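You operate a simulated robot arm through the tools that you are given. There is no shell and no other tool.

You are at the controls of a simulated robot arm. One attempt, no reset.

## Task
Swap the shim in the cradle slot so the gap gauge reads 0.
Fine: free the red lever first and lock it last; the old shim goes into the empty stand slot. Where these are worked on the way, their far stop is far enough and under half their travel is too little: red lever.

Only the result counts: the job must be done as asked and must still hold three seconds after the hand-in. Knocking over, shifting, dropping, spilling or breaking anything else fails it.

## Robot
A 7-joint arm with a two-finger parallel gripper, fixed in place. Base frame: the origin is at the foot of the arm, x ahead of it, y to its left, z up; the work surface is at about z = 86. Lengths are in cm, angles in degrees, forces in N, time in s.
Its first joint turns from -149.0 to 149.0 degrees. Payload 3.43 kg.
The tool frame sits at the grasp point between the pads (the TCP): z along the fingers, y along the line on which they close. The tips reach 3 cm beyond it. Largest opening 9.4 cm; finger width 2.8, thickness 1; the body of the gripper, 5 by 9.6 cm, starts 5.5 cm behind the TCP.
Orientation is told as [roll, pitch, yaw] about the base's x, y, z axes, in that order, counted from this pose: with the fingers straight down and closing along the base's y, the tool's x points along the base's -x, its y along +y and its z along -z.

## Interface
- The arm moves only by the tool apply_moves. Its argument "commands" is one flat list of numbers, 7 for each row, row after row: the shift along the base's x, y, z in cm, then the turn, a rotation vector about the base's x, y, z in degrees, then the opening, from 0 (shut) to 1 (fully open). In form: [tx, ty, tz, ax, ay, az, jaw, tx, ty, tz, ax, ay, az, jaw, ...]. A call has 1 to 20 rows; each row is the pose to reach, as a shift and turn from the pose commanded when the call began. A row lasts 0.2 s, in which the tool goes at most 5 cm and 8.6 degrees; a call with a longer step from one row to the next is refused whole, and so is a gripper value outside its range. A pose out of reach is approached as far as the arm can. The call stops where the force on the tool passes 40 N (or 10 N more than at its start, if that is more) or the arm is blocked; 0.2 s more then pass. Each finger travels about 4.5 cm/s and halts on what it meets, pressing with about 45 N; the grip force reading is that of the motor and also rises with nothing between the fingers. The clock runs only during rows and for 0.2 s after the last one: add rows that repeat a pose to give the fingers time. It gives the time, the measured TCP pose, the force on the tool (base axes), the opening and the grip force at its end, in the units of the frame above (readings bear some noise), with the torque about the TCP (base axes, N m) and any sound that the robot's microphone picked up, and new pictures: "show" is both (left out), scene, wrist or none.
- Cameras (640 x 400 px; columns grow to the right, rows downward): "scene" is fixed at [5.02, 49.81, 147.92]; the picture's right is [0.98, 0.19, 0.00], its down [0.14, -0.72, -0.68] and it looks along [-0.13, 0.67, -0.73] (base axes); focal length 293 px, centre (320, 200). "wrist" rides on the gripper at [7.6, 1.4, -10.3] in the tool frame; the picture's right is [-0.18, 0.98, 0.00], its down [-0.75, -0.14, -0.64] and it looks along [-0.63, -0.12, 0.77] (tool axes); focal length 243 px, centre (320, 200). There is no depth. A picture from a camera that has moved, and an enlarged one, comes with that camera's place and axes in the base frame and with its lens.
- close_up(camera, box): a new picture of the part [left, top, right, bottom] of that camera's present view, enlarged. It takes no simulated time.
- hand_in(): hands the job in; it is judged then, once.

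Nothing tells you positions but the pictures and the camera data. Unless the task says otherwise, let go and move clear before handing in.

The tools are called after ">>>" as a command line: name --argument value ..., lists and objects as JSON in quotes. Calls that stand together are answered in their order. apply_moves: Moves the arm, as the interface text tells. Its arguments: {"type":"object","properties":{"commands":{"type":"array","items":{"type":"number"}},"show":{"type":"string","enum":["both","scene","wrist","none"]}},"required":["commands"]} The other tools are called the same way: close_up (camera, box) takes an enlarged picture of a part of a camera's view; hand_in () hands the job in.

At the start:

```text
clock: 0.0
ee_pos: [24.99, 95.5, 122.9]
tool_rot: [0.0, 0.1, 0.0]
force: [-0.6, -0.8, 0.5]
moment: [0.01, -0.03, -0.02]
width: 9.42
grip_force: 0.1
```

scene: 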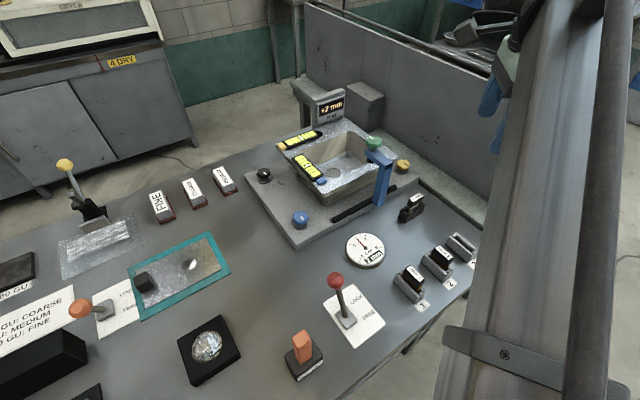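
wrist: 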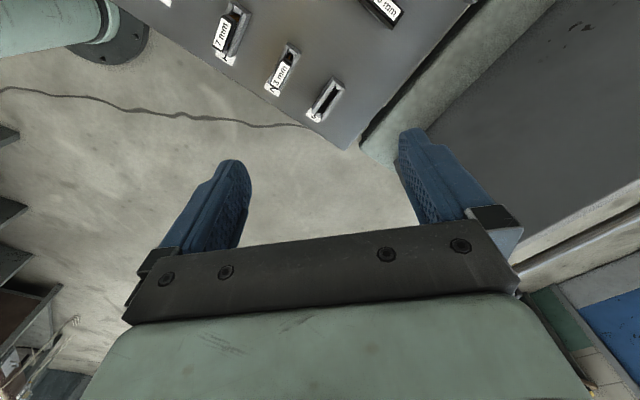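

I see a table with a gauge, a cradle slot with a shim near the fixture, a stand of three slots (7 mm, 3 mm and an empty one), and a red lever on a LOCK/FREE plate. I'll look closer before moving.

>>> close_up --camera "scene" --box '[320, 180, 480, 280]'

>>> close_up --camera "scene" --box '[300, 260, 460, 360]'

>>> close_up --camera "scene" --box '[240, 80, 420, 240]'

>>> close_up --camera "wrist" --box '[180, 0, 440, 160]'

>>> close_up --camera "scene" --box '[0, 140, 260, 400]'

```text
4.00 times, centred on (400, 230) of scene
camera zoom: at [5.02, 49.81, 147.92], right [0.98, 0.19, 0.0], down [0.14, -0.72, -0.68], along [-0.13, 0.67, -0.73], focal length 1172 px, centre (0, 80)
```

zoom: 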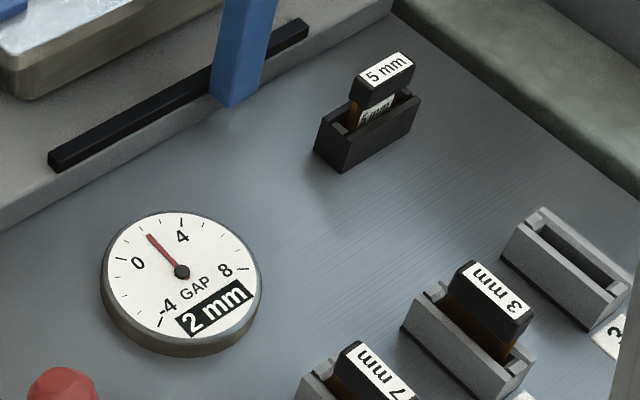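

```text
4.00 times, centred on (380, 310) of scene
camera zoom: at [5.02, 49.81, 147.92], right [0.98, 0.19, 0.0], down [0.14, -0.72, -0.68], along [-0.13, 0.67, -0.73], focal length 1172 px, centre (80, -240)
```

zoom: 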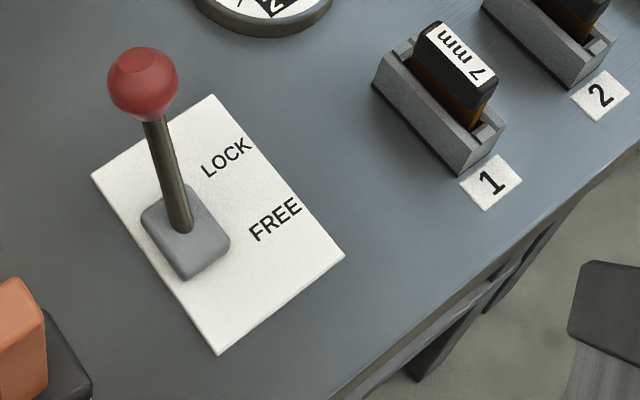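

```text
2.50 times, centred on (330, 160) of scene
camera zoom: at [5.02, 49.81, 147.92], right [0.98, 0.19, 0.0], down [0.14, -0.72, -0.68], along [-0.13, 0.67, -0.73], focal length 732 px, centre (295, 300)
```

zoom: 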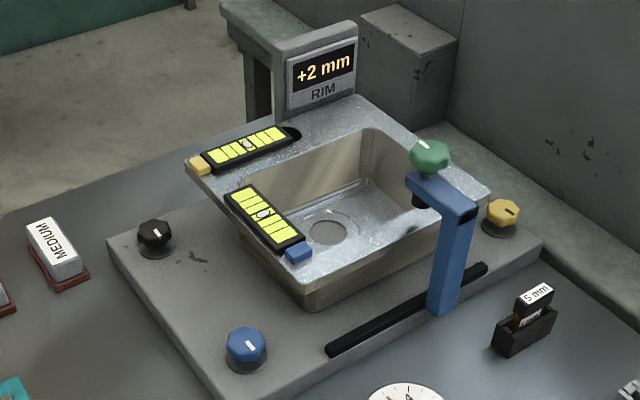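

```text
2.46 times, centred on (310, 80) of wrist
camera zoom: at [17.26, 97.01, 133.22], right [0.18, 0.98, 0.0], down [0.75, -0.14, 0.64], along [0.63, -0.12, -0.77], focal length 597 px, centre (345, 495)
```

zoom: 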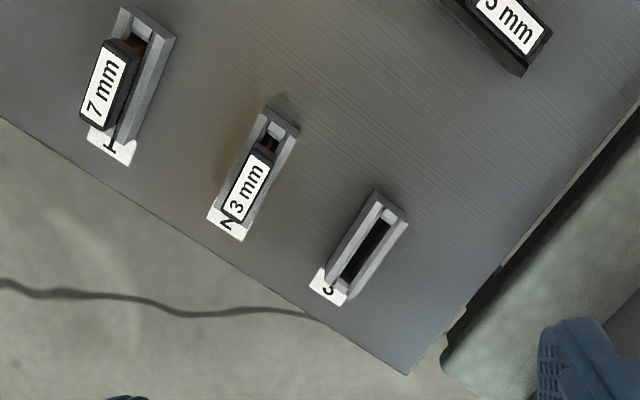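

```text
1.54 times, centred on (130, 270) of scene
camera zoom: at [5.02, 49.81, 147.92], right [0.98, 0.19, 0.0], down [0.14, -0.72, -0.68], along [-0.13, 0.67, -0.73], focal length 451 px, centre (612, 92)
```

zoom: 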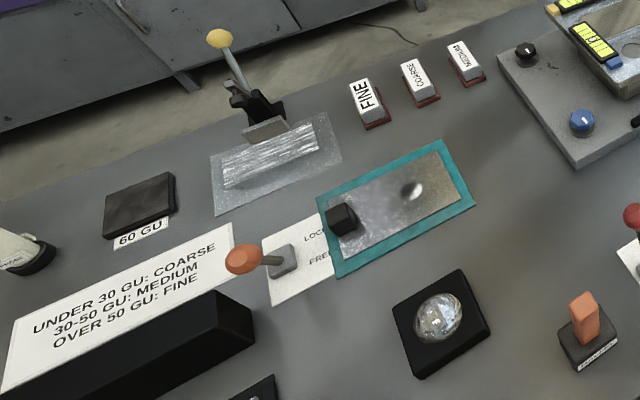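

The red lever stands at about (6, 73.4), leaning toward LOCK. The stand's slots are near (19, 83), (25.5, 89) and (31, 96), and the cradle with the 5 mm shim is near (20, 105.5). I'll zoom in further for precise geometry.

>>> close_up --camera "scene" --box '[390, 180, 440, 230]'

>>> close_up --camera "scene" --box '[385, 225, 485, 305]'

>>> close_up --camera "scene" --box '[310, 260, 390, 360]'

>>> close_up --camera "wrist" --box '[340, 0, 440, 60]'

>>> close_up --camera "scene" --box '[340, 225, 390, 275]'

```text
8.00 times, centred on (415, 205) of scene
camera zoom: at [5.02, 49.81, 147.92], right [0.98, 0.19, 0.0], down [0.14, -0.72, -0.68], along [-0.13, 0.67, -0.73], focal length 2343 px, centre (-440, 160)
```

zoom: 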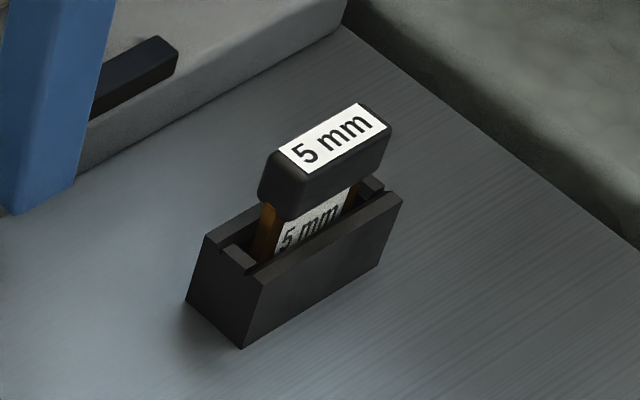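

```text
5.00 times, centred on (435, 265) of scene
camera zoom: at [5.02, 49.81, 147.92], right [0.98, 0.19, 0.0], down [0.14, -0.72, -0.68], along [-0.13, 0.67, -0.73], focal length 1464 px, centre (-255, -125)
```

zoom: 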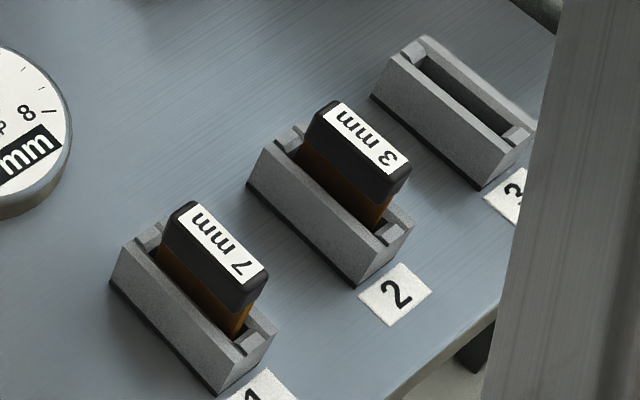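

```text
4.00 times, centred on (350, 310) of scene
camera zoom: at [5.02, 49.81, 147.92], right [0.98, 0.19, 0.0], down [0.14, -0.72, -0.68], along [-0.13, 0.67, -0.73], focal length 1172 px, centre (200, -240)
```

zoom: 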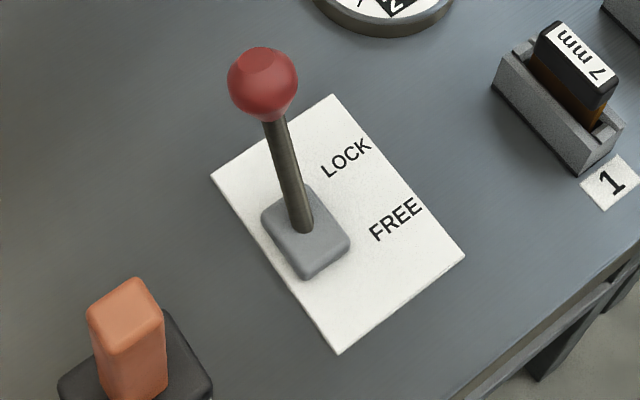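

```text
6.40 times, centred on (390, 30) of wrist
camera zoom: at [17.26, 97.01, 133.22], right [0.18, 0.98, 0.0], down [0.75, -0.14, 0.64], along [0.63, -0.12, -0.77], focal length 1553 px, centre (-128, 1288)
```

zoom: 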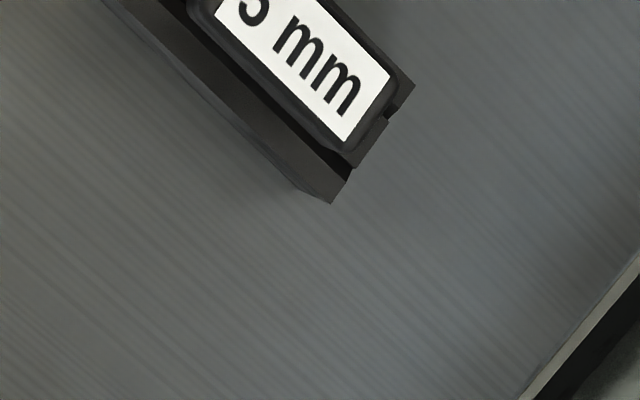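

```text
8.00 times, centred on (365, 250) of scene
camera zoom: at [5.02, 49.81, 147.92], right [0.98, 0.19, 0.0], down [0.14, -0.72, -0.68], along [-0.13, 0.67, -0.73], focal length 2343 px, centre (-40, -200)
```

zoom: 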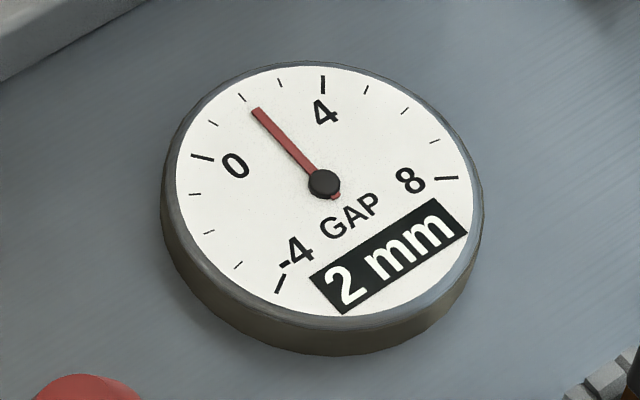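

The lever leans to LOCK with its knob at about (2.9, 76.5, 97), and the swing line runs at 135°/-45°. I'll go above it with the jaws turned 45° so they straddle the knob along that swing line.

>>> apply_moves --commands '[-2.2, -1.9, -1.5, 0, 0, 4.5, 0.9, -4.4, -3.8, -3, 0, 0, 9, 0.8, -6.6, -5.7, -4.5, 0, 0, 13.5, 0.7, -8.8, -7.6, -6, 0, 0, 18, 0.65, -11.05, -9.5, -7.5, 0, 0, 22.5, 0.65, -13.3, -11.4, -9, 0, 0, 27, 0.65, -15.5, -13.3, -10.5, 0, 0, 31.5, 0.65, -17.7, -15.2, -12, 0, 0, 36, 0.65, -19.9, -17.1, -13.5, 0, 0, 40.5, 0.65, -22.1, -19, -15, 0, 0, 45, 0.65, -22.1, -19, -15, 0, 0, 45, 0.65]'

```text
clock: 2.4
ee_pos: [2.63, 76.6, 107.95]
tool_rot: [0.1, 0.1, 45.0]
force: [0.0, 0.1, -0.4]
moment: [0.04, -0.01, -0.01]
width: 6.11
grip_force: 0.0
camera wrist: at [-3.73, 72.19, 118.22], right [-0.57, 0.82, 0.0], down [0.63, 0.43, 0.64], along [0.53, 0.36, -0.77], focal length 243 px, centre (320, 200)
```

scene: 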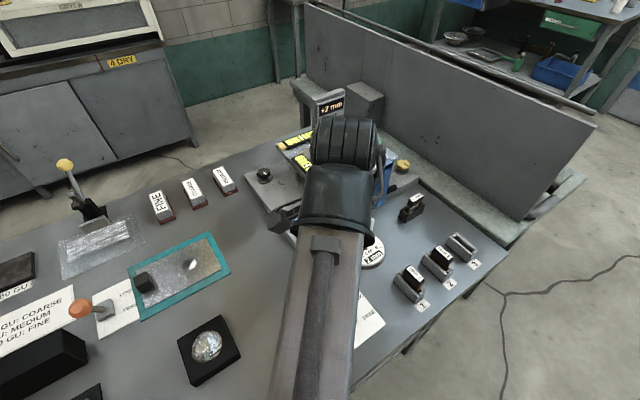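
wrist: 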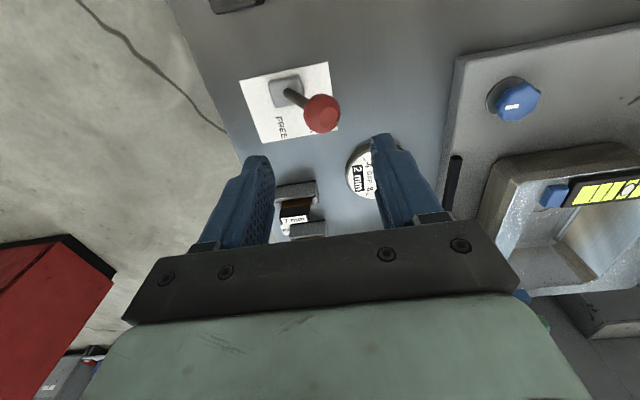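

The TCP is centred above the knob, and the wrist camera agrees with my estimate. I'll descend so the fingers straddle it.

>>> apply_moves --commands '[0.05, 0, -3.5, 0, 0, 0, 0.65, 0.1, -0.05, -7, 0, 0, 0, 0.65, 0.1, -0.05, -10.6, 0, 0, 0, 0.65, 0.1, -0.05, -10.6, 0, 0, 0, 0.5, 0.1, -0.05, -10.6, 0, 0, 0, 0.44, 0.1, -0.05, -10.6, 0, 0, 0, 0.44]'

```text
clock: 3.8
ee_pos: [2.94, 76.47, 97.3]
tool_rot: [0.0, 0.1, 44.9]
force: [-0.2, 0.7, 0.6]
moment: [-0.01, 0.01, 0.03]
width: 4.13
grip_force: 0.1
camera wrist: at [-3.49, 72.06, 107.63], right [-0.56, 0.83, 0.0], down [0.63, 0.43, 0.64], along [0.53, 0.36, -0.77], focal length 243 px, centre (320, 200)
```

scene: 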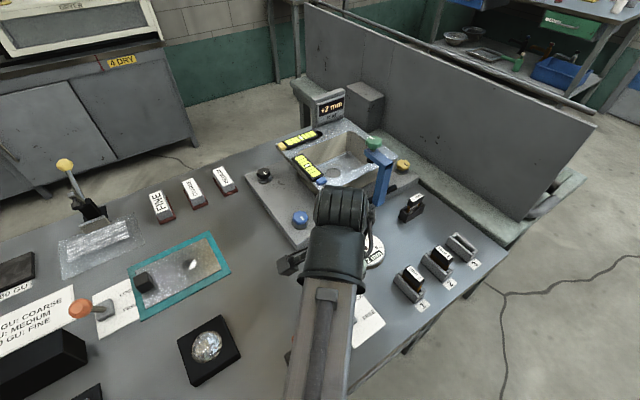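
wrist: 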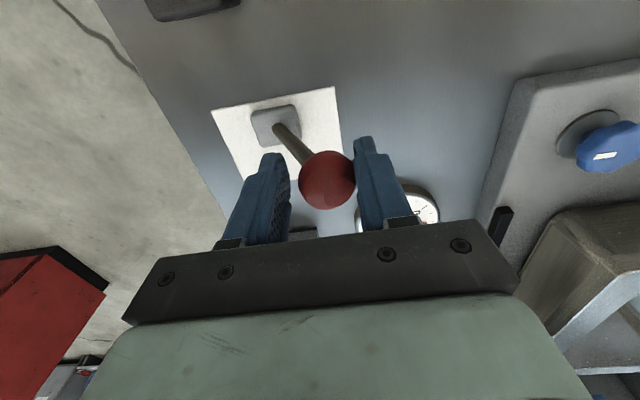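

The knob sits between the pads. I'll now drag the lever toward FREE along the (+0.707, -0.707) direction in a shallow arc.

>>> apply_moves --commands '[0.57, -0.57, 0.1, 0, 0, 0, 0.44, 1.13, -1.13, 0.3, 0, 0, 0, 0.44, 1.7, -1.7, 0.5, 0, 0, 0, 0.44, 2.26, -2.26, 0.6, 0, 0, 0, 0.44, 2.83, -2.83, 0.7, 0, 0, 0, 0.44, 3.4, -3.4, 0.7, 0, 0, 0, 0.44, 3.96, -3.96, 0.7, 0, 0, 0, 0.44, 4.53, -4.53, 0.6, 0, 0, 0, 0.44, 5.09, -5.09, 0.4, 0, 0, 0, 0.44, 5.66, -5.66, 0.2, 0, 0, 0, 0.44, 6.1, -6.1, 0.1, 0, 0, 0, 0.44]'

```text
clock: 6.2
ee_pos: [9.04, 70.48, 97.32]
tool_rot: [0.0, 0.1, 44.9]
force: [-0.4, 1.1, 0.0]
moment: [0.01, -0.04, -0.03]
width: 4.14
grip_force: 0.0
camera wrist: at [2.56, 66.05, 107.71], right [-0.56, 0.83, 0.0], down [0.63, 0.43, 0.64], along [0.53, 0.36, -0.77], focal length 243 px, centre (320, 200)
```

scene: 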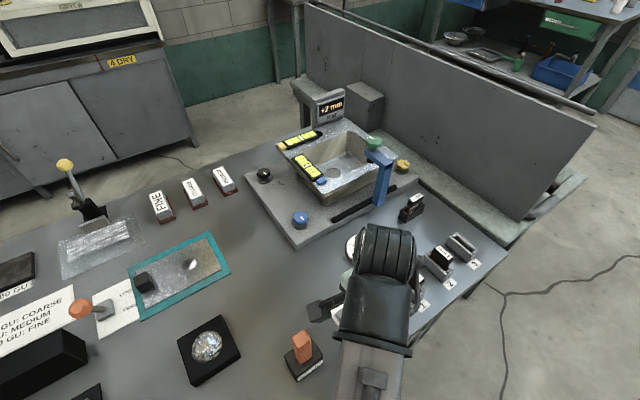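
wrist: 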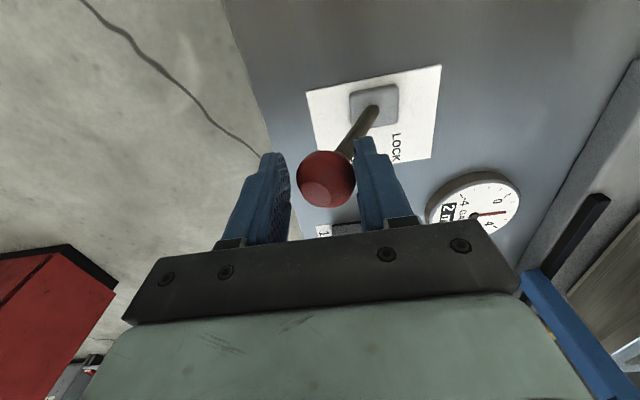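

The lever has swung over to the FREE side with little force. I'll keep pushing gently until it meets its stop.

>>> apply_moves --commands '[0.35, -0.35, -0.15, 0, 0, 0, 0.44, 0.7, -0.7, -0.3, 0, 0, 0, 0.44, 1.05, -1.05, -0.5, 0, 0, 0, 0.44, 1.4, -1.4, -0.7, 0, 0, 0, 0.44]'

```text
clock: 7.1
ee_pos: [9.66, 69.72, 96.89]
tool_rot: [0.8, 0.0, 45.4]
force: [-22.4, 17.0, -2.5]
moment: [0.02, 0.14, 0.16]
width: 5.7
grip_force: 13.0
stopped in row 4: the force on the tool passed its limit at 42 N (the readings are from after the stop); the commanded pose is now the measured one
camera wrist: at [3.41, 65.3, 107.24], right [-0.57, 0.82, 0.01], down [0.64, 0.43, 0.64], along [0.52, 0.37, -0.77], focal length 243 px, centre (320, 200)
```

scene: 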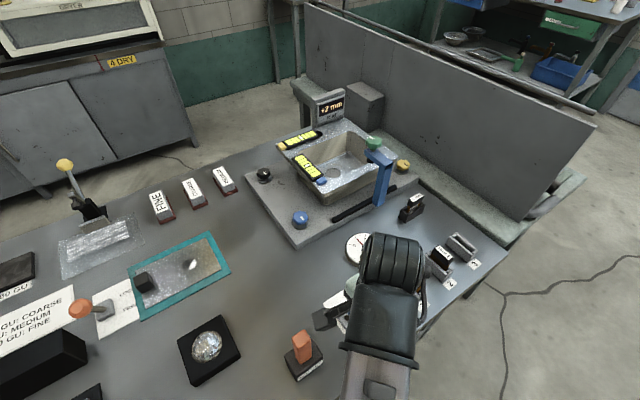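
wrist: 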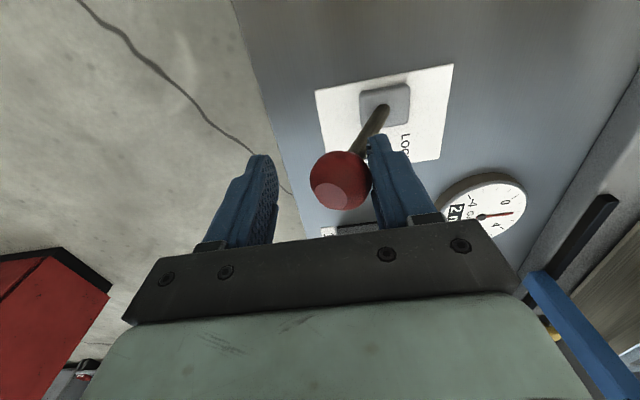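

The lever is hard against its FREE stop. I'll open, back off, and rise clear of the knob.

>>> apply_moves --commands '[-0.5, 0.5, 0, -0.4, 0, 0, 0.6, -0.5, 0.6, 0, -0.8, 0, -0.4, 0.65, -0.5, 0.6, 3, -0.8, 0, -0.4, 0.65, -0.5, 0.6, 7, -0.8, 0, -0.4, 0.65, -0.5, 0.6, 11, -0.8, 0, -0.4, 0.65, -0.5, 0.6, 15, -0.8, 0, -0.4, 0.65, -0.5, 0.6, 18, -0.8, 0, -0.4, 0.65]' --show "both"

```text
clock: 8.7
ee_pos: [9.61, 70.66, 113.83]
tool_rot: [0.5, -0.1, 44.8]
force: [0.1, 0.0, -0.2]
moment: [-0.01, -0.02, 0.01]
width: 6.09
grip_force: 0.0
out of reach, approached as far as the arm can: row 7
camera wrist: at [3.27, 66.24, 124.11], right [-0.56, 0.83, 0.01], down [0.64, 0.43, 0.64], along [0.53, 0.37, -0.77], focal length 243 px, centre (320, 200)
```

scene: 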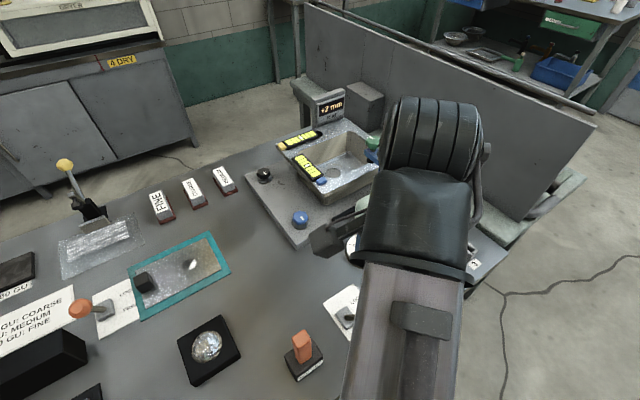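
wrist: 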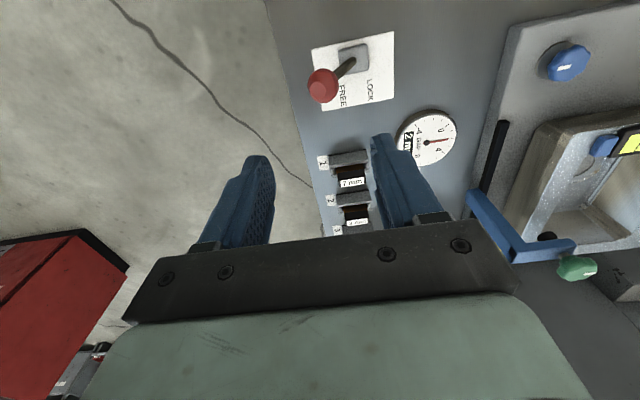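

The lever sits at FREE. I'll move over toward the cradle with the tool down and test how far the arm reaches.

>>> apply_moves --commands '[0.8, 2.9, -0.4, -0.2, 0, 0, 0.65, 1.6, 5.8, -0.8, -0.4, 0, 0, 0.65, 2.4, 8.7, -1.2, -0.5, 0, 0, 0.65, 3.2, 11.6, -1.6, -0.5, 0, 0, 0.65, 4, 14.5, -2, -0.5, 0, 0, 0.65, 4.8, 17.4, -2.4, -0.5, 0, 0, 0.65, 5.6, 20.3, -2.8, -0.5, 0, 0, 0.65, 6.4, 23.2, -3.2, -0.5, 0, 0, 0.65, 7.2, 26.1, -3.6, -0.5, 0, 0, 0.65, 7.6, 28.5, -3.8, -0.5, 0, 0, 0.65]'

```text
clock: 10.9
ee_pos: [17.32, 99.41, 110.04]
tool_rot: [-0.4, 0.9, 44.8]
force: [-0.8, -0.8, 0.0]
moment: [0.02, -0.03, -0.01]
width: 6.11
grip_force: 0.1
camera wrist: at [10.88, 95.27, 120.46], right [-0.56, 0.83, -0.01], down [0.64, 0.44, 0.63], along [0.53, 0.35, -0.78], focal length 243 px, centre (320, 200)
```

scene: 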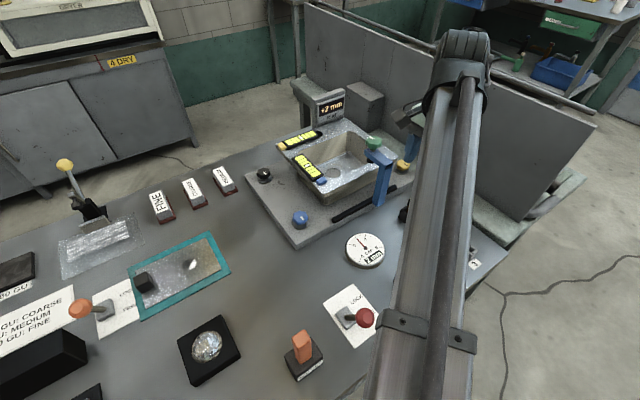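
wrist: 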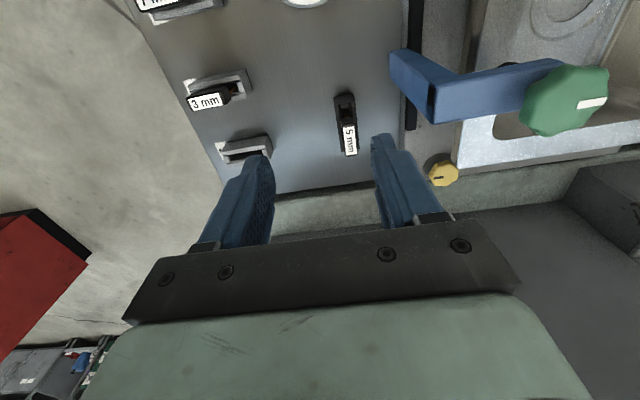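

The arm holds 101 cm of reach here with the tool down, and the 5 mm shim shows at about (19.6, 105.3). I'll probe farther, over the cradle, to see how much tilt is needed.

>>> apply_moves --commands '[0.6, 1.9, -0.5, 0.4, -0.5, 0, 0.65, 1.2, 3.8, -1.5, 0.4, -0.8, 0, 0.65, 2.2, 5.9, -2, 0.4, -0.8, 0, 0.65, 2.2, 5.9, -2, 0.4, -0.8, 0, 0.65]' --show "both"

```text
clock: 11.9
ee_pos: [19.43, 105.1, 108.05]
tool_rot: [-0.7, 0.0, 44.9]
force: [0.3, -0.3, 0.1]
moment: [-0.02, 0.01, -0.01]
width: 6.1
grip_force: 0.2
camera wrist: at [12.85, 100.94, 118.24], right [-0.56, 0.83, -0.01], down [0.63, 0.44, 0.64], along [0.54, 0.35, -0.77], focal length 243 px, centre (320, 200)
```

scene: 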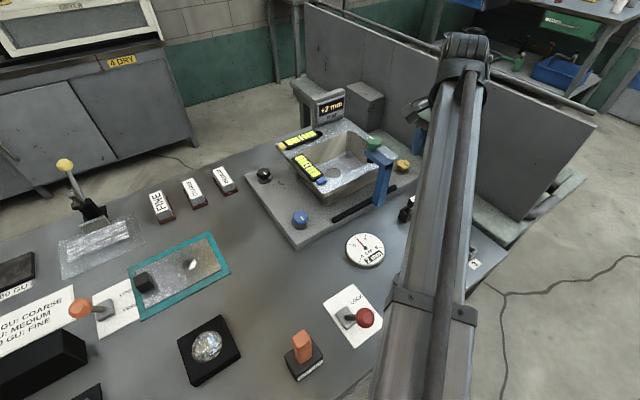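
wrist: 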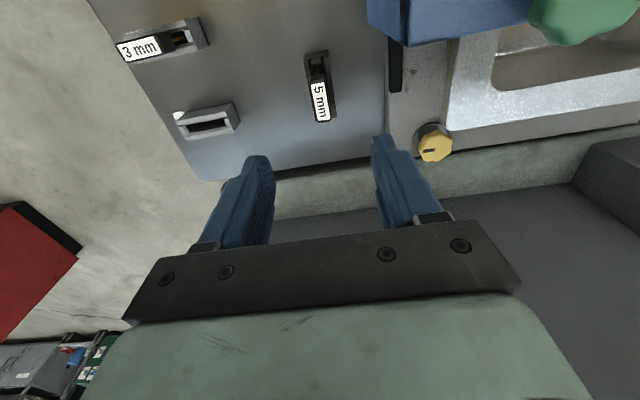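

Reach is fine with the tool straight down at this height; the shim lies almost directly beneath the TCP. I'll zoom to check its position and alignment before descending.

>>> close_up --camera "wrist" --box '[270, 40, 370, 130]'

```text
4.44 times, centred on (320, 85) of wrist
camera zoom: at [12.85, 100.94, 118.24], right [-0.56, 0.83, -0.01], down [0.63, 0.44, 0.64], along [0.54, 0.35, -0.77], focal length 1078 px, centre (320, 711)
```

zoom: 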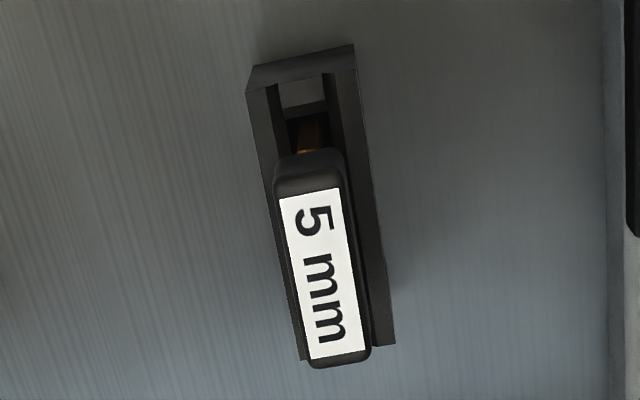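

The handle's axis is at 44.7°, so the jaws are already square to it; its centre is about (19.7, 105.2). I'll descend partway and check.

>>> apply_moves --commands '[0.1, 0, -2.5, 0.2, 0, 0, 0.6, 0.2, 0.1, -5, 0.4, 0, 0, 0.55, 0.27, 0.1, -7.5, 0.5, 0, 0, 0.5, 0.27, 0.1, -9.5, 0.5, 0, 0, 0.5, 0.27, 0.1, -11, 0.5, 0, 0, 0.5, 0.27, 0.1, -11, 0.5, 0, 0, 0.5]'

```text
clock: 13.3
ee_pos: [19.66, 105.33, 96.87]
tool_rot: [-0.5, -0.3, 44.9]
force: [0.6, -0.4, -0.2]
moment: [0.0, 0.01, -0.01]
width: 4.68
grip_force: 0.0
camera wrist: at [13.02, 100.91, 107.15], right [-0.56, 0.83, -0.01], down [0.63, 0.43, 0.65], along [0.54, 0.36, -0.76], focal length 243 px, centre (320, 200)
```

scene: 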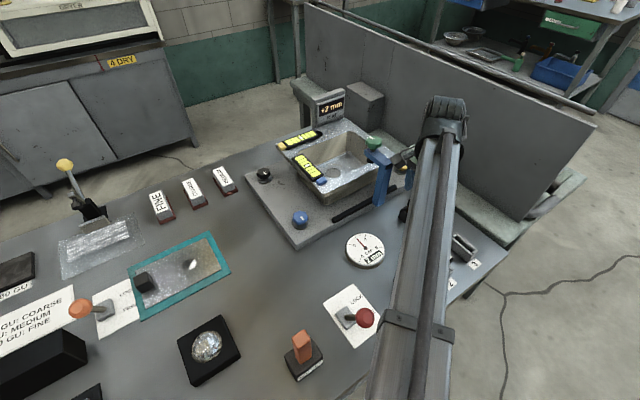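
wrist: 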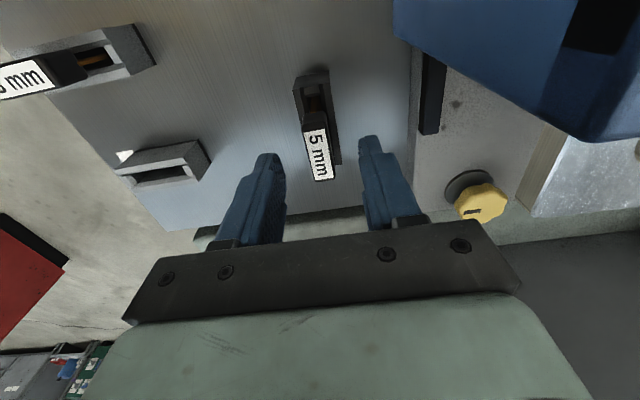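

Alignment is good across the jaws (within about 1 mm). I'll descend the remaining 3.5 cm around the handle.

>>> apply_moves --commands '[0, -0.1, -1.2, 0.3, 0.2, 0, 0.5, 0, -0.15, -2.4, 0.3, 0.2, 0, 0.5, 0, -0.15, -3.4, 0.3, 0.2, 0, 0.5, 0, -0.15, -3.4, 0.3, 0.2, 0, 0.5]'

>>> close_up --camera "wrist" --box '[220, 90, 420, 250]'

```text
clock: 14.3
ee_pos: [19.53, 105.12, 93.5]
tool_rot: [0.1, -0.5, 44.7]
force: [0.5, 0.0, 0.3]
moment: [0.01, 0.0, 0.0]
width: 4.69
grip_force: 0.0
camera wrist: at [13.09, 100.73, 103.83], right [-0.56, 0.83, 0.0], down [0.63, 0.43, 0.65], along [0.53, 0.36, -0.76], focal length 243 px, centre (320, 200)
```

scene: 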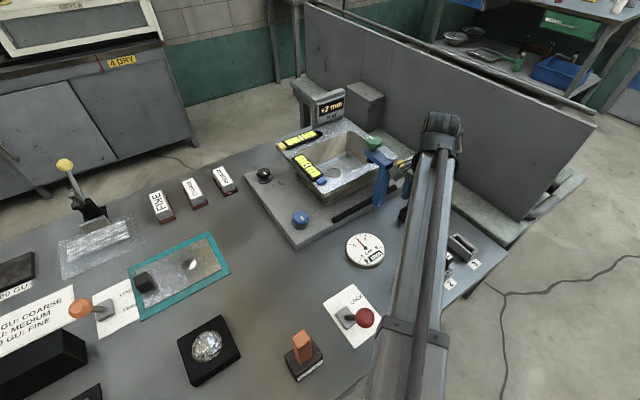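
wrist: 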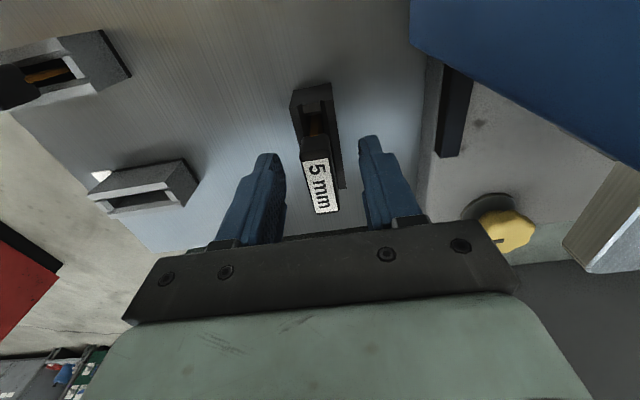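

```text
2.50 times, centred on (320, 170) of wrist
camera zoom: at [13.09, 100.73, 103.83], right [-0.56, 0.83, 0.0], down [0.63, 0.43, 0.65], along [0.53, 0.36, -0.76], focal length 606 px, centre (320, 275)
```

zoom: 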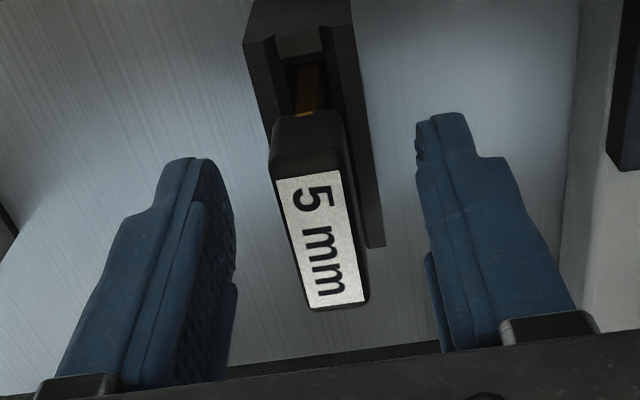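

The handle lies squarely between the pads. I'll lower slightly and close on it.

>>> apply_moves --commands '[0.12, 0.1, -0.4, 0, 0.3, 0.2, 0.5, 0.12, 0.1, -0.4, 0, 0.3, 0.2, 0.3, 0.12, 0.1, -0.4, 0, 0.3, 0.2, 0.1, 0.12, 0.1, -0.4, 0, 0.3, 0.2, 0.1, 0.12, 0.1, -0.4, 0, 0.3, 0.2, 0.1, 0.12, 0.1, -0.4, 0, 0.3, 0.2, 0.1]'

>>> close_up --camera "wrist" --box '[220, 90, 420, 250]'

```text
clock: 15.7
ee_pos: [19.83, 105.35, 93.08]
tool_rot: [0.2, -0.2, 45.0]
force: [0.4, -0.3, -1.0]
moment: [0.01, -0.03, -0.01]
width: 1.95
grip_force: 45.1
camera wrist: at [13.29, 100.81, 103.43], right [-0.56, 0.83, 0.0], down [0.63, 0.43, 0.64], along [0.53, 0.37, -0.77], focal length 243 px, centre (320, 200)
```

scene: 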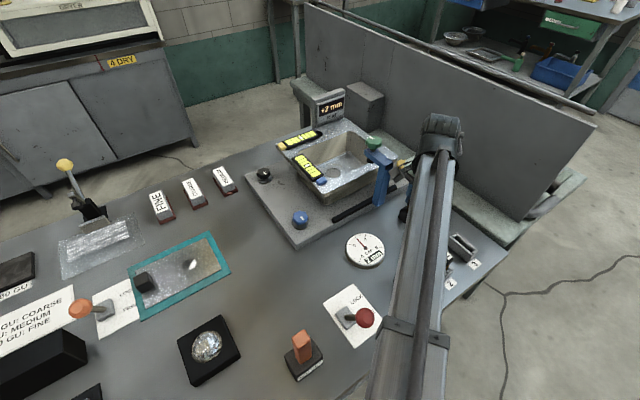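
wrist: 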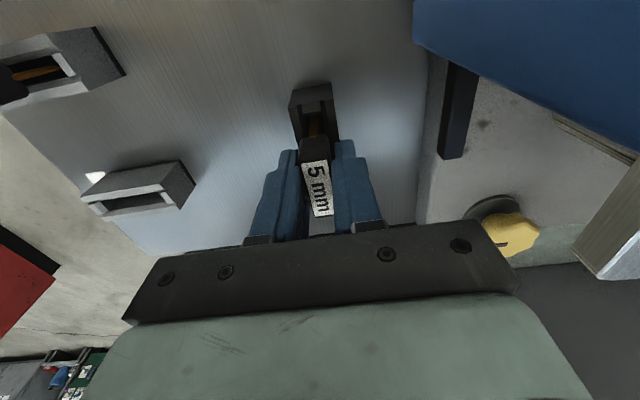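

```text
2.50 times, centred on (320, 170) of wrist
camera zoom: at [13.29, 100.81, 103.43], right [-0.56, 0.83, 0.0], down [0.63, 0.43, 0.64], along [0.53, 0.37, -0.77], focal length 606 px, centre (320, 275)
```

zoom: 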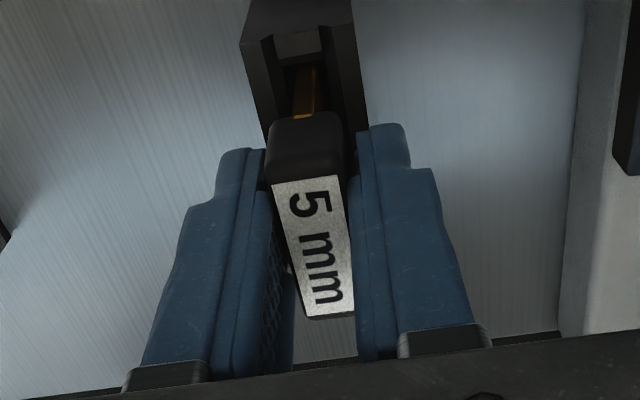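

The handle is held (1.95 cm wide, 45 N). I'll lift it straight up slowly, watching the force.

>>> apply_moves --commands '[0, 0, 0.5, 0, 0, 0, 0.1, 0, 0, 1, 0, 0, 0, 0.1, 0, 0, 1.6, 0, 0, 0, 0.1, 0, 0, 2.2, 0, 0, 0, 0.1, 0, 0, 3, 0, 0, 0, 0.1, 0, 0, 4, 0, 0, 0, 0.1, 0, 0, 5, 0, 0, 0, 0.1]'

>>> close_up --camera "scene" --box '[340, 225, 390, 275]'

>>> close_up --camera "wrist" --box '[220, 50, 420, 250]'

```text
clock: 17.3
ee_pos: [19.79, 105.18, 98.26]
tool_rot: [0.1, -0.1, 45.0]
force: [0.7, -0.1, -0.6]
moment: [-0.01, -0.02, -0.01]
width: 1.97
grip_force: 44.7
camera wrist: at [13.31, 100.8, 108.47], right [-0.56, 0.83, 0.0], down [0.63, 0.43, 0.64], along [0.53, 0.37, -0.77], focal length 243 px, centre (320, 200)
```

scene: 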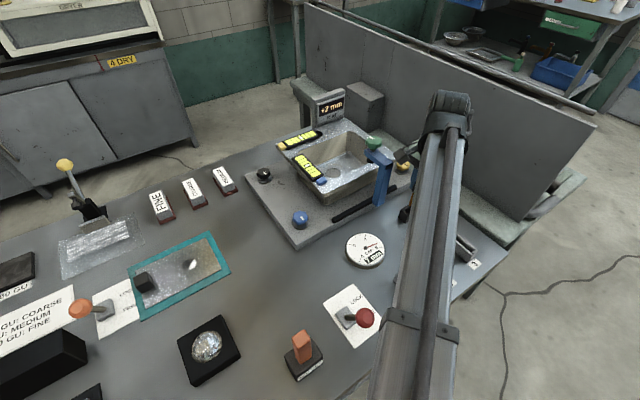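
wrist: 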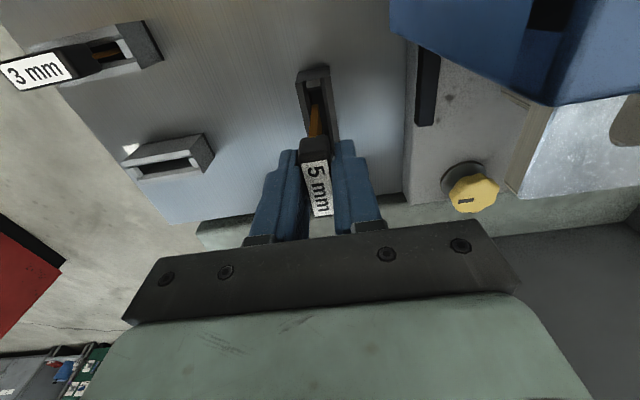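

```text
8.00 times, centred on (365, 250) of scene
camera zoom: at [5.02, 49.81, 147.92], right [0.98, 0.19, 0.0], down [0.14, -0.72, -0.68], along [-0.13, 0.67, -0.73], focal length 2343 px, centre (-40, -200)
```

zoom: 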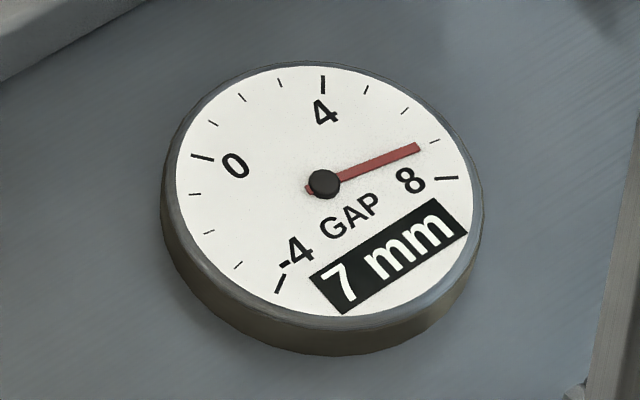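

```text
2.00 times, centred on (320, 150) of wrist
camera zoom: at [13.31, 100.8, 108.47], right [-0.56, 0.83, 0.0], down [0.63, 0.43, 0.64], along [0.53, 0.37, -0.77], focal length 485 px, centre (320, 300)
```

zoom: 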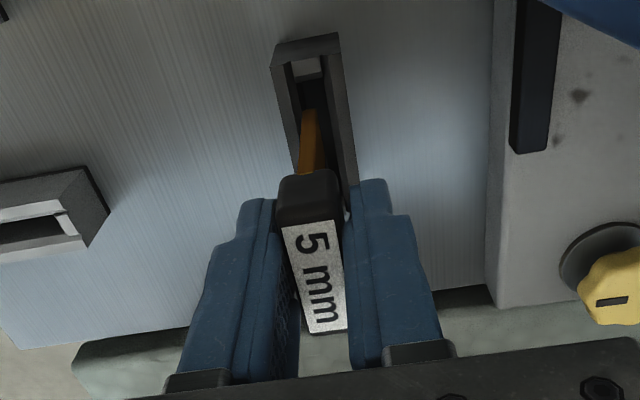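

With the cradle empty the gauge reads 7 mm, so the 7 mm shim is the right one. I'll raise the 5 mm shim, turn it -90°, and carry it over the empty slot 3.

>>> apply_moves --commands '[0, 0, 3, 0, 0, 0, 0.1, 0, 0, 6, 0, 0, 0, 0.1, 0, 0, 8, 0, 0, 0, 0.1, 0.95, -0.77, 8, 0, 0, -7.5, 0.1, 1.9, -1.53, 8, 0, 0, -15, 0.1, 2.85, -2.3, 8, 0, 0, -22.5, 0.1, 3.8, -3.07, 8, 0, 0, -30, 0.1, 4.75, -3.83, 8, 0, 0, -37.5, 0.1, 5.7, -4.6, 8, 0, 0, -45, 0.1, 6.65, -5.37, 8, 0, 0, -52.5, 0.1, 7.6, -6.13, 8, 0, 0, -60, 0.1, 8.55, -6.9, 8, 0, 0, -67.5, 0.1, 9.5, -7.67, 8, 0, 0, -75, 0.1, 10.45, -8.43, 8, 0, 0, -82.5, 0.1, 11.4, -9.2, 8, 0, 0, -90, 0.1, 11.4, -9.2, 8, 0, 0, -90, 0.1]'

>>> close_up --camera "wrist" --box '[220, 50, 420, 250]'

```text
clock: 20.7
ee_pos: [31.07, 96.14, 106.03]
tool_rot: [0.2, -0.2, -45.1]
force: [0.7, 0.6, -0.3]
moment: [0.01, 0.0, 0.0]
width: 1.96
grip_force: 45.3
camera wrist: at [26.63, 102.51, 116.38], right [0.83, 0.56, 0.0], down [0.43, -0.63, 0.64], along [0.37, -0.53, -0.77], focal length 243 px, centre (320, 200)
```

scene: 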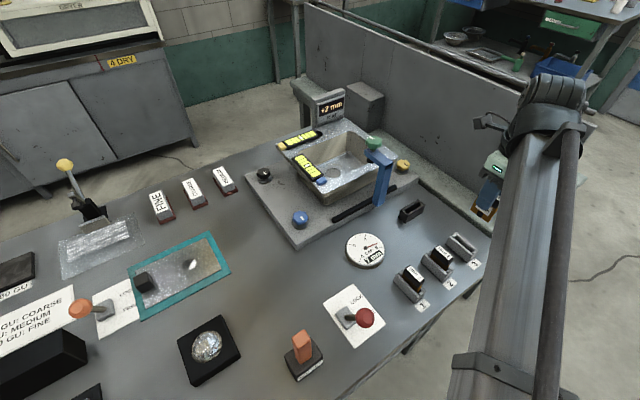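
wrist: 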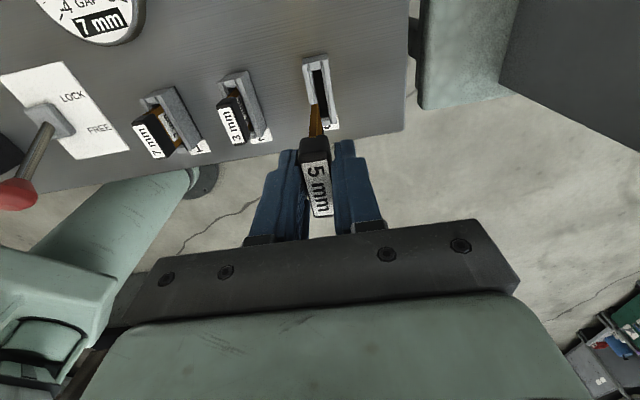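

```text
2.00 times, centred on (320, 150) of wrist
camera zoom: at [26.63, 102.51, 116.38], right [0.83, 0.56, 0.0], down [0.43, -0.63, 0.64], along [0.37, -0.53, -0.77], focal length 485 px, centre (320, 300)
```

zoom: 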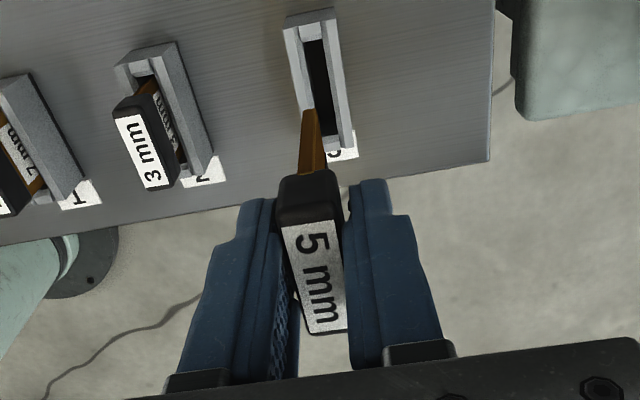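

Slot 3 is directly below. I'll zoom in to measure the slot's centre and angle against the TCP's plumb line.

>>> close_up --camera "wrist" --box '[280, 40, 360, 140]'

```text
4.00 times, centred on (320, 90) of wrist
camera zoom: at [26.63, 102.51, 116.38], right [0.83, 0.56, 0.0], down [0.43, -0.63, 0.64], along [0.37, -0.53, -0.77], focal length 970 px, centre (320, 640)
```

zoom: 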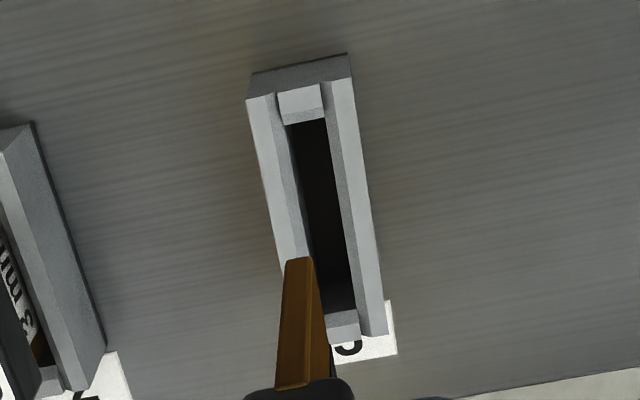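

The slot is aligned within about 1°, and needs a shift of roughly 0.4 cm along its length. I'll apply that and descend until the shim's bottom is just above the slot, then check again.

>>> apply_moves --commands '[0.14, -0.14, -2, -0.2, 0.2, 0.1, 0.1, 0.27, -0.27, -4, -0.2, 0.2, 0.1, 0.1, 0.27, -0.27, -5.5, -0.2, 0.2, 0.1, 0.1, 0.27, -0.27, -7, -0.2, 0.2, 0.1, 0.1, 0.27, -0.27, -8, -0.2, 0.2, 0.1, 0.1, 0.27, -0.27, -8, -0.2, 0.2, 0.1, 0.1]'

>>> close_up --camera "wrist" --box '[260, 60, 380, 240]'

>>> close_up --camera "scene" --box '[420, 200, 520, 290]'

```text
clock: 22.1
ee_pos: [31.4, 95.79, 98.12]
tool_rot: [-0.1, -0.3, -44.9]
force: [-0.3, 0.7, -1.0]
moment: [0.01, 0.02, 0.02]
width: 1.97
grip_force: 44.3
camera wrist: at [26.89, 102.23, 108.4], right [0.82, 0.57, 0.0], down [0.43, -0.63, 0.64], along [0.36, -0.53, -0.76], focal length 243 px, centre (320, 200)
```

scene: 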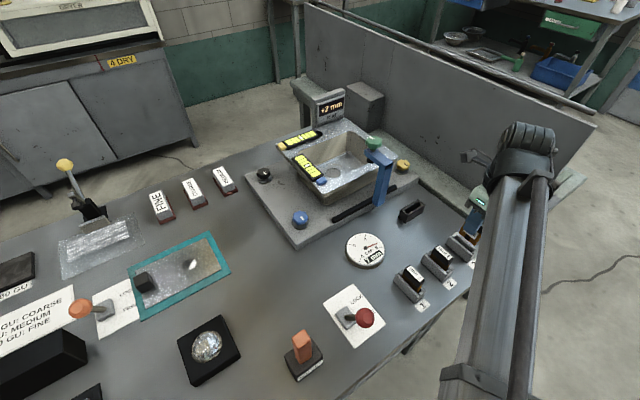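
wrist: 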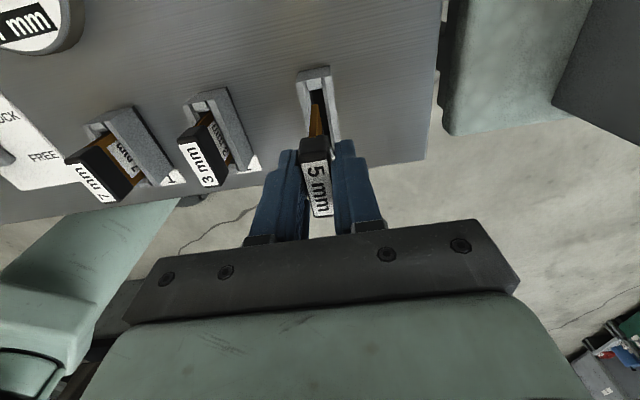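

```text
2.22 times, centred on (320, 150) of wrist
camera zoom: at [26.89, 102.23, 108.4], right [0.82, 0.57, 0.0], down [0.43, -0.63, 0.64], along [0.36, -0.53, -0.76], focal length 539 px, centre (320, 311)
```

zoom: 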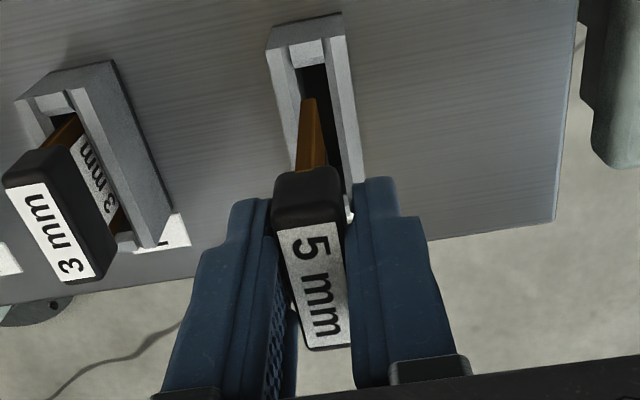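

```text
4.44 times, centred on (470, 245) of scene
camera zoom: at [5.02, 49.81, 147.92], right [0.98, 0.19, 0.0], down [0.14, -0.72, -0.68], along [-0.13, 0.67, -0.73], focal length 1302 px, centre (-347, 0)
```

zoom: 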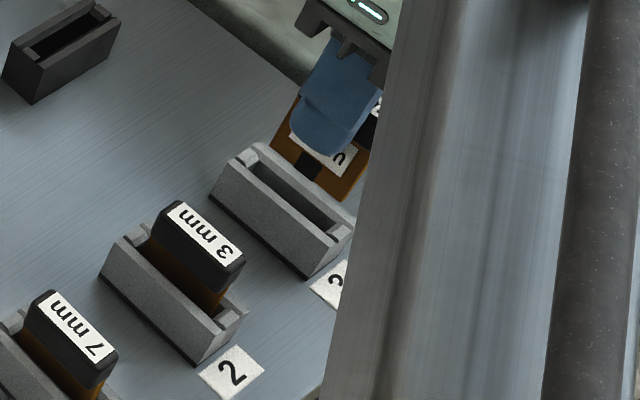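

The shim's lower edge sits about 1.5 cm above the slot and is centred to within a millimetre or so. I'll lower it into the slot in small steps, watching the force.

>>> apply_moves --commands '[0.1, -0.05, -0.5, 0, 0.1, 0, 0.1, 0.1, -0.05, -1, 0, 0.1, 0, 0.1, 0.1, -0.05, -1.5, 0, 0.1, 0, 0.1, 0.1, -0.05, -2, 0, 0.1, 0, 0.1, 0.1, -0.05, -2.4, 0, 0.1, 0, 0.1, 0.1, -0.05, -2.8, 0, 0.1, 0, 0.1]'

>>> close_up --camera "wrist" --box '[260, 60, 380, 240]'

>>> close_up --camera "scene" --box '[420, 200, 520, 290]'

```text
clock: 23.5
ee_pos: [31.51, 95.68, 95.23]
tool_rot: [-0.1, -0.1, -44.9]
force: [-0.4, -1.0, -1.0]
moment: [-0.04, 0.02, 0.02]
width: 1.96
grip_force: 45.1
camera wrist: at [27.09, 102.13, 105.6], right [0.82, 0.57, 0.0], down [0.43, -0.63, 0.64], along [0.36, -0.53, -0.77], focal length 243 px, centre (320, 200)
```

scene: 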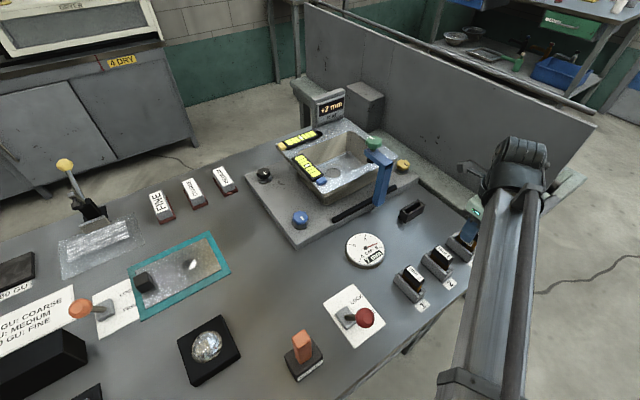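
wrist: 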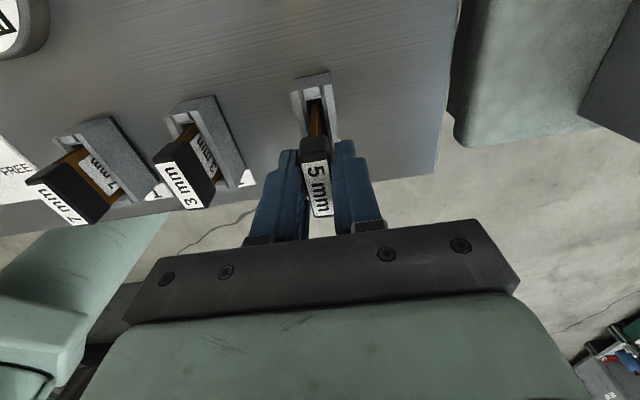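

```text
2.22 times, centred on (320, 150) of wrist
camera zoom: at [27.09, 102.13, 105.6], right [0.82, 0.57, 0.0], down [0.43, -0.63, 0.64], along [0.36, -0.53, -0.77], focal length 539 px, centre (320, 311)
```

zoom: 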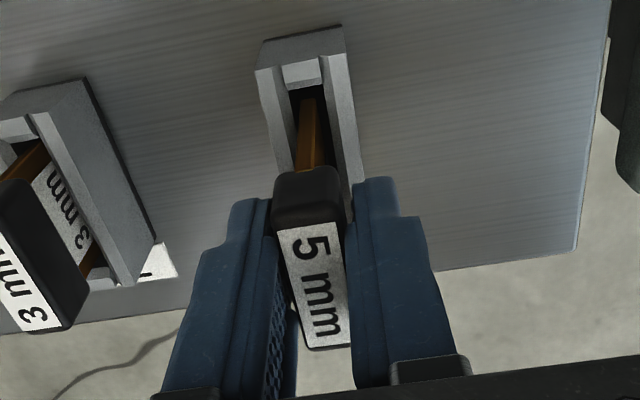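

```text
4.44 times, centred on (470, 245) of scene
camera zoom: at [5.02, 49.81, 147.92], right [0.98, 0.19, 0.0], down [0.14, -0.72, -0.68], along [-0.13, 0.67, -0.73], focal length 1302 px, centre (-347, 0)
```

zoom: 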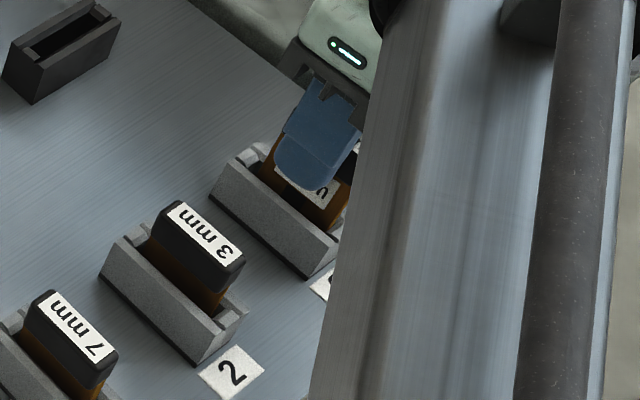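

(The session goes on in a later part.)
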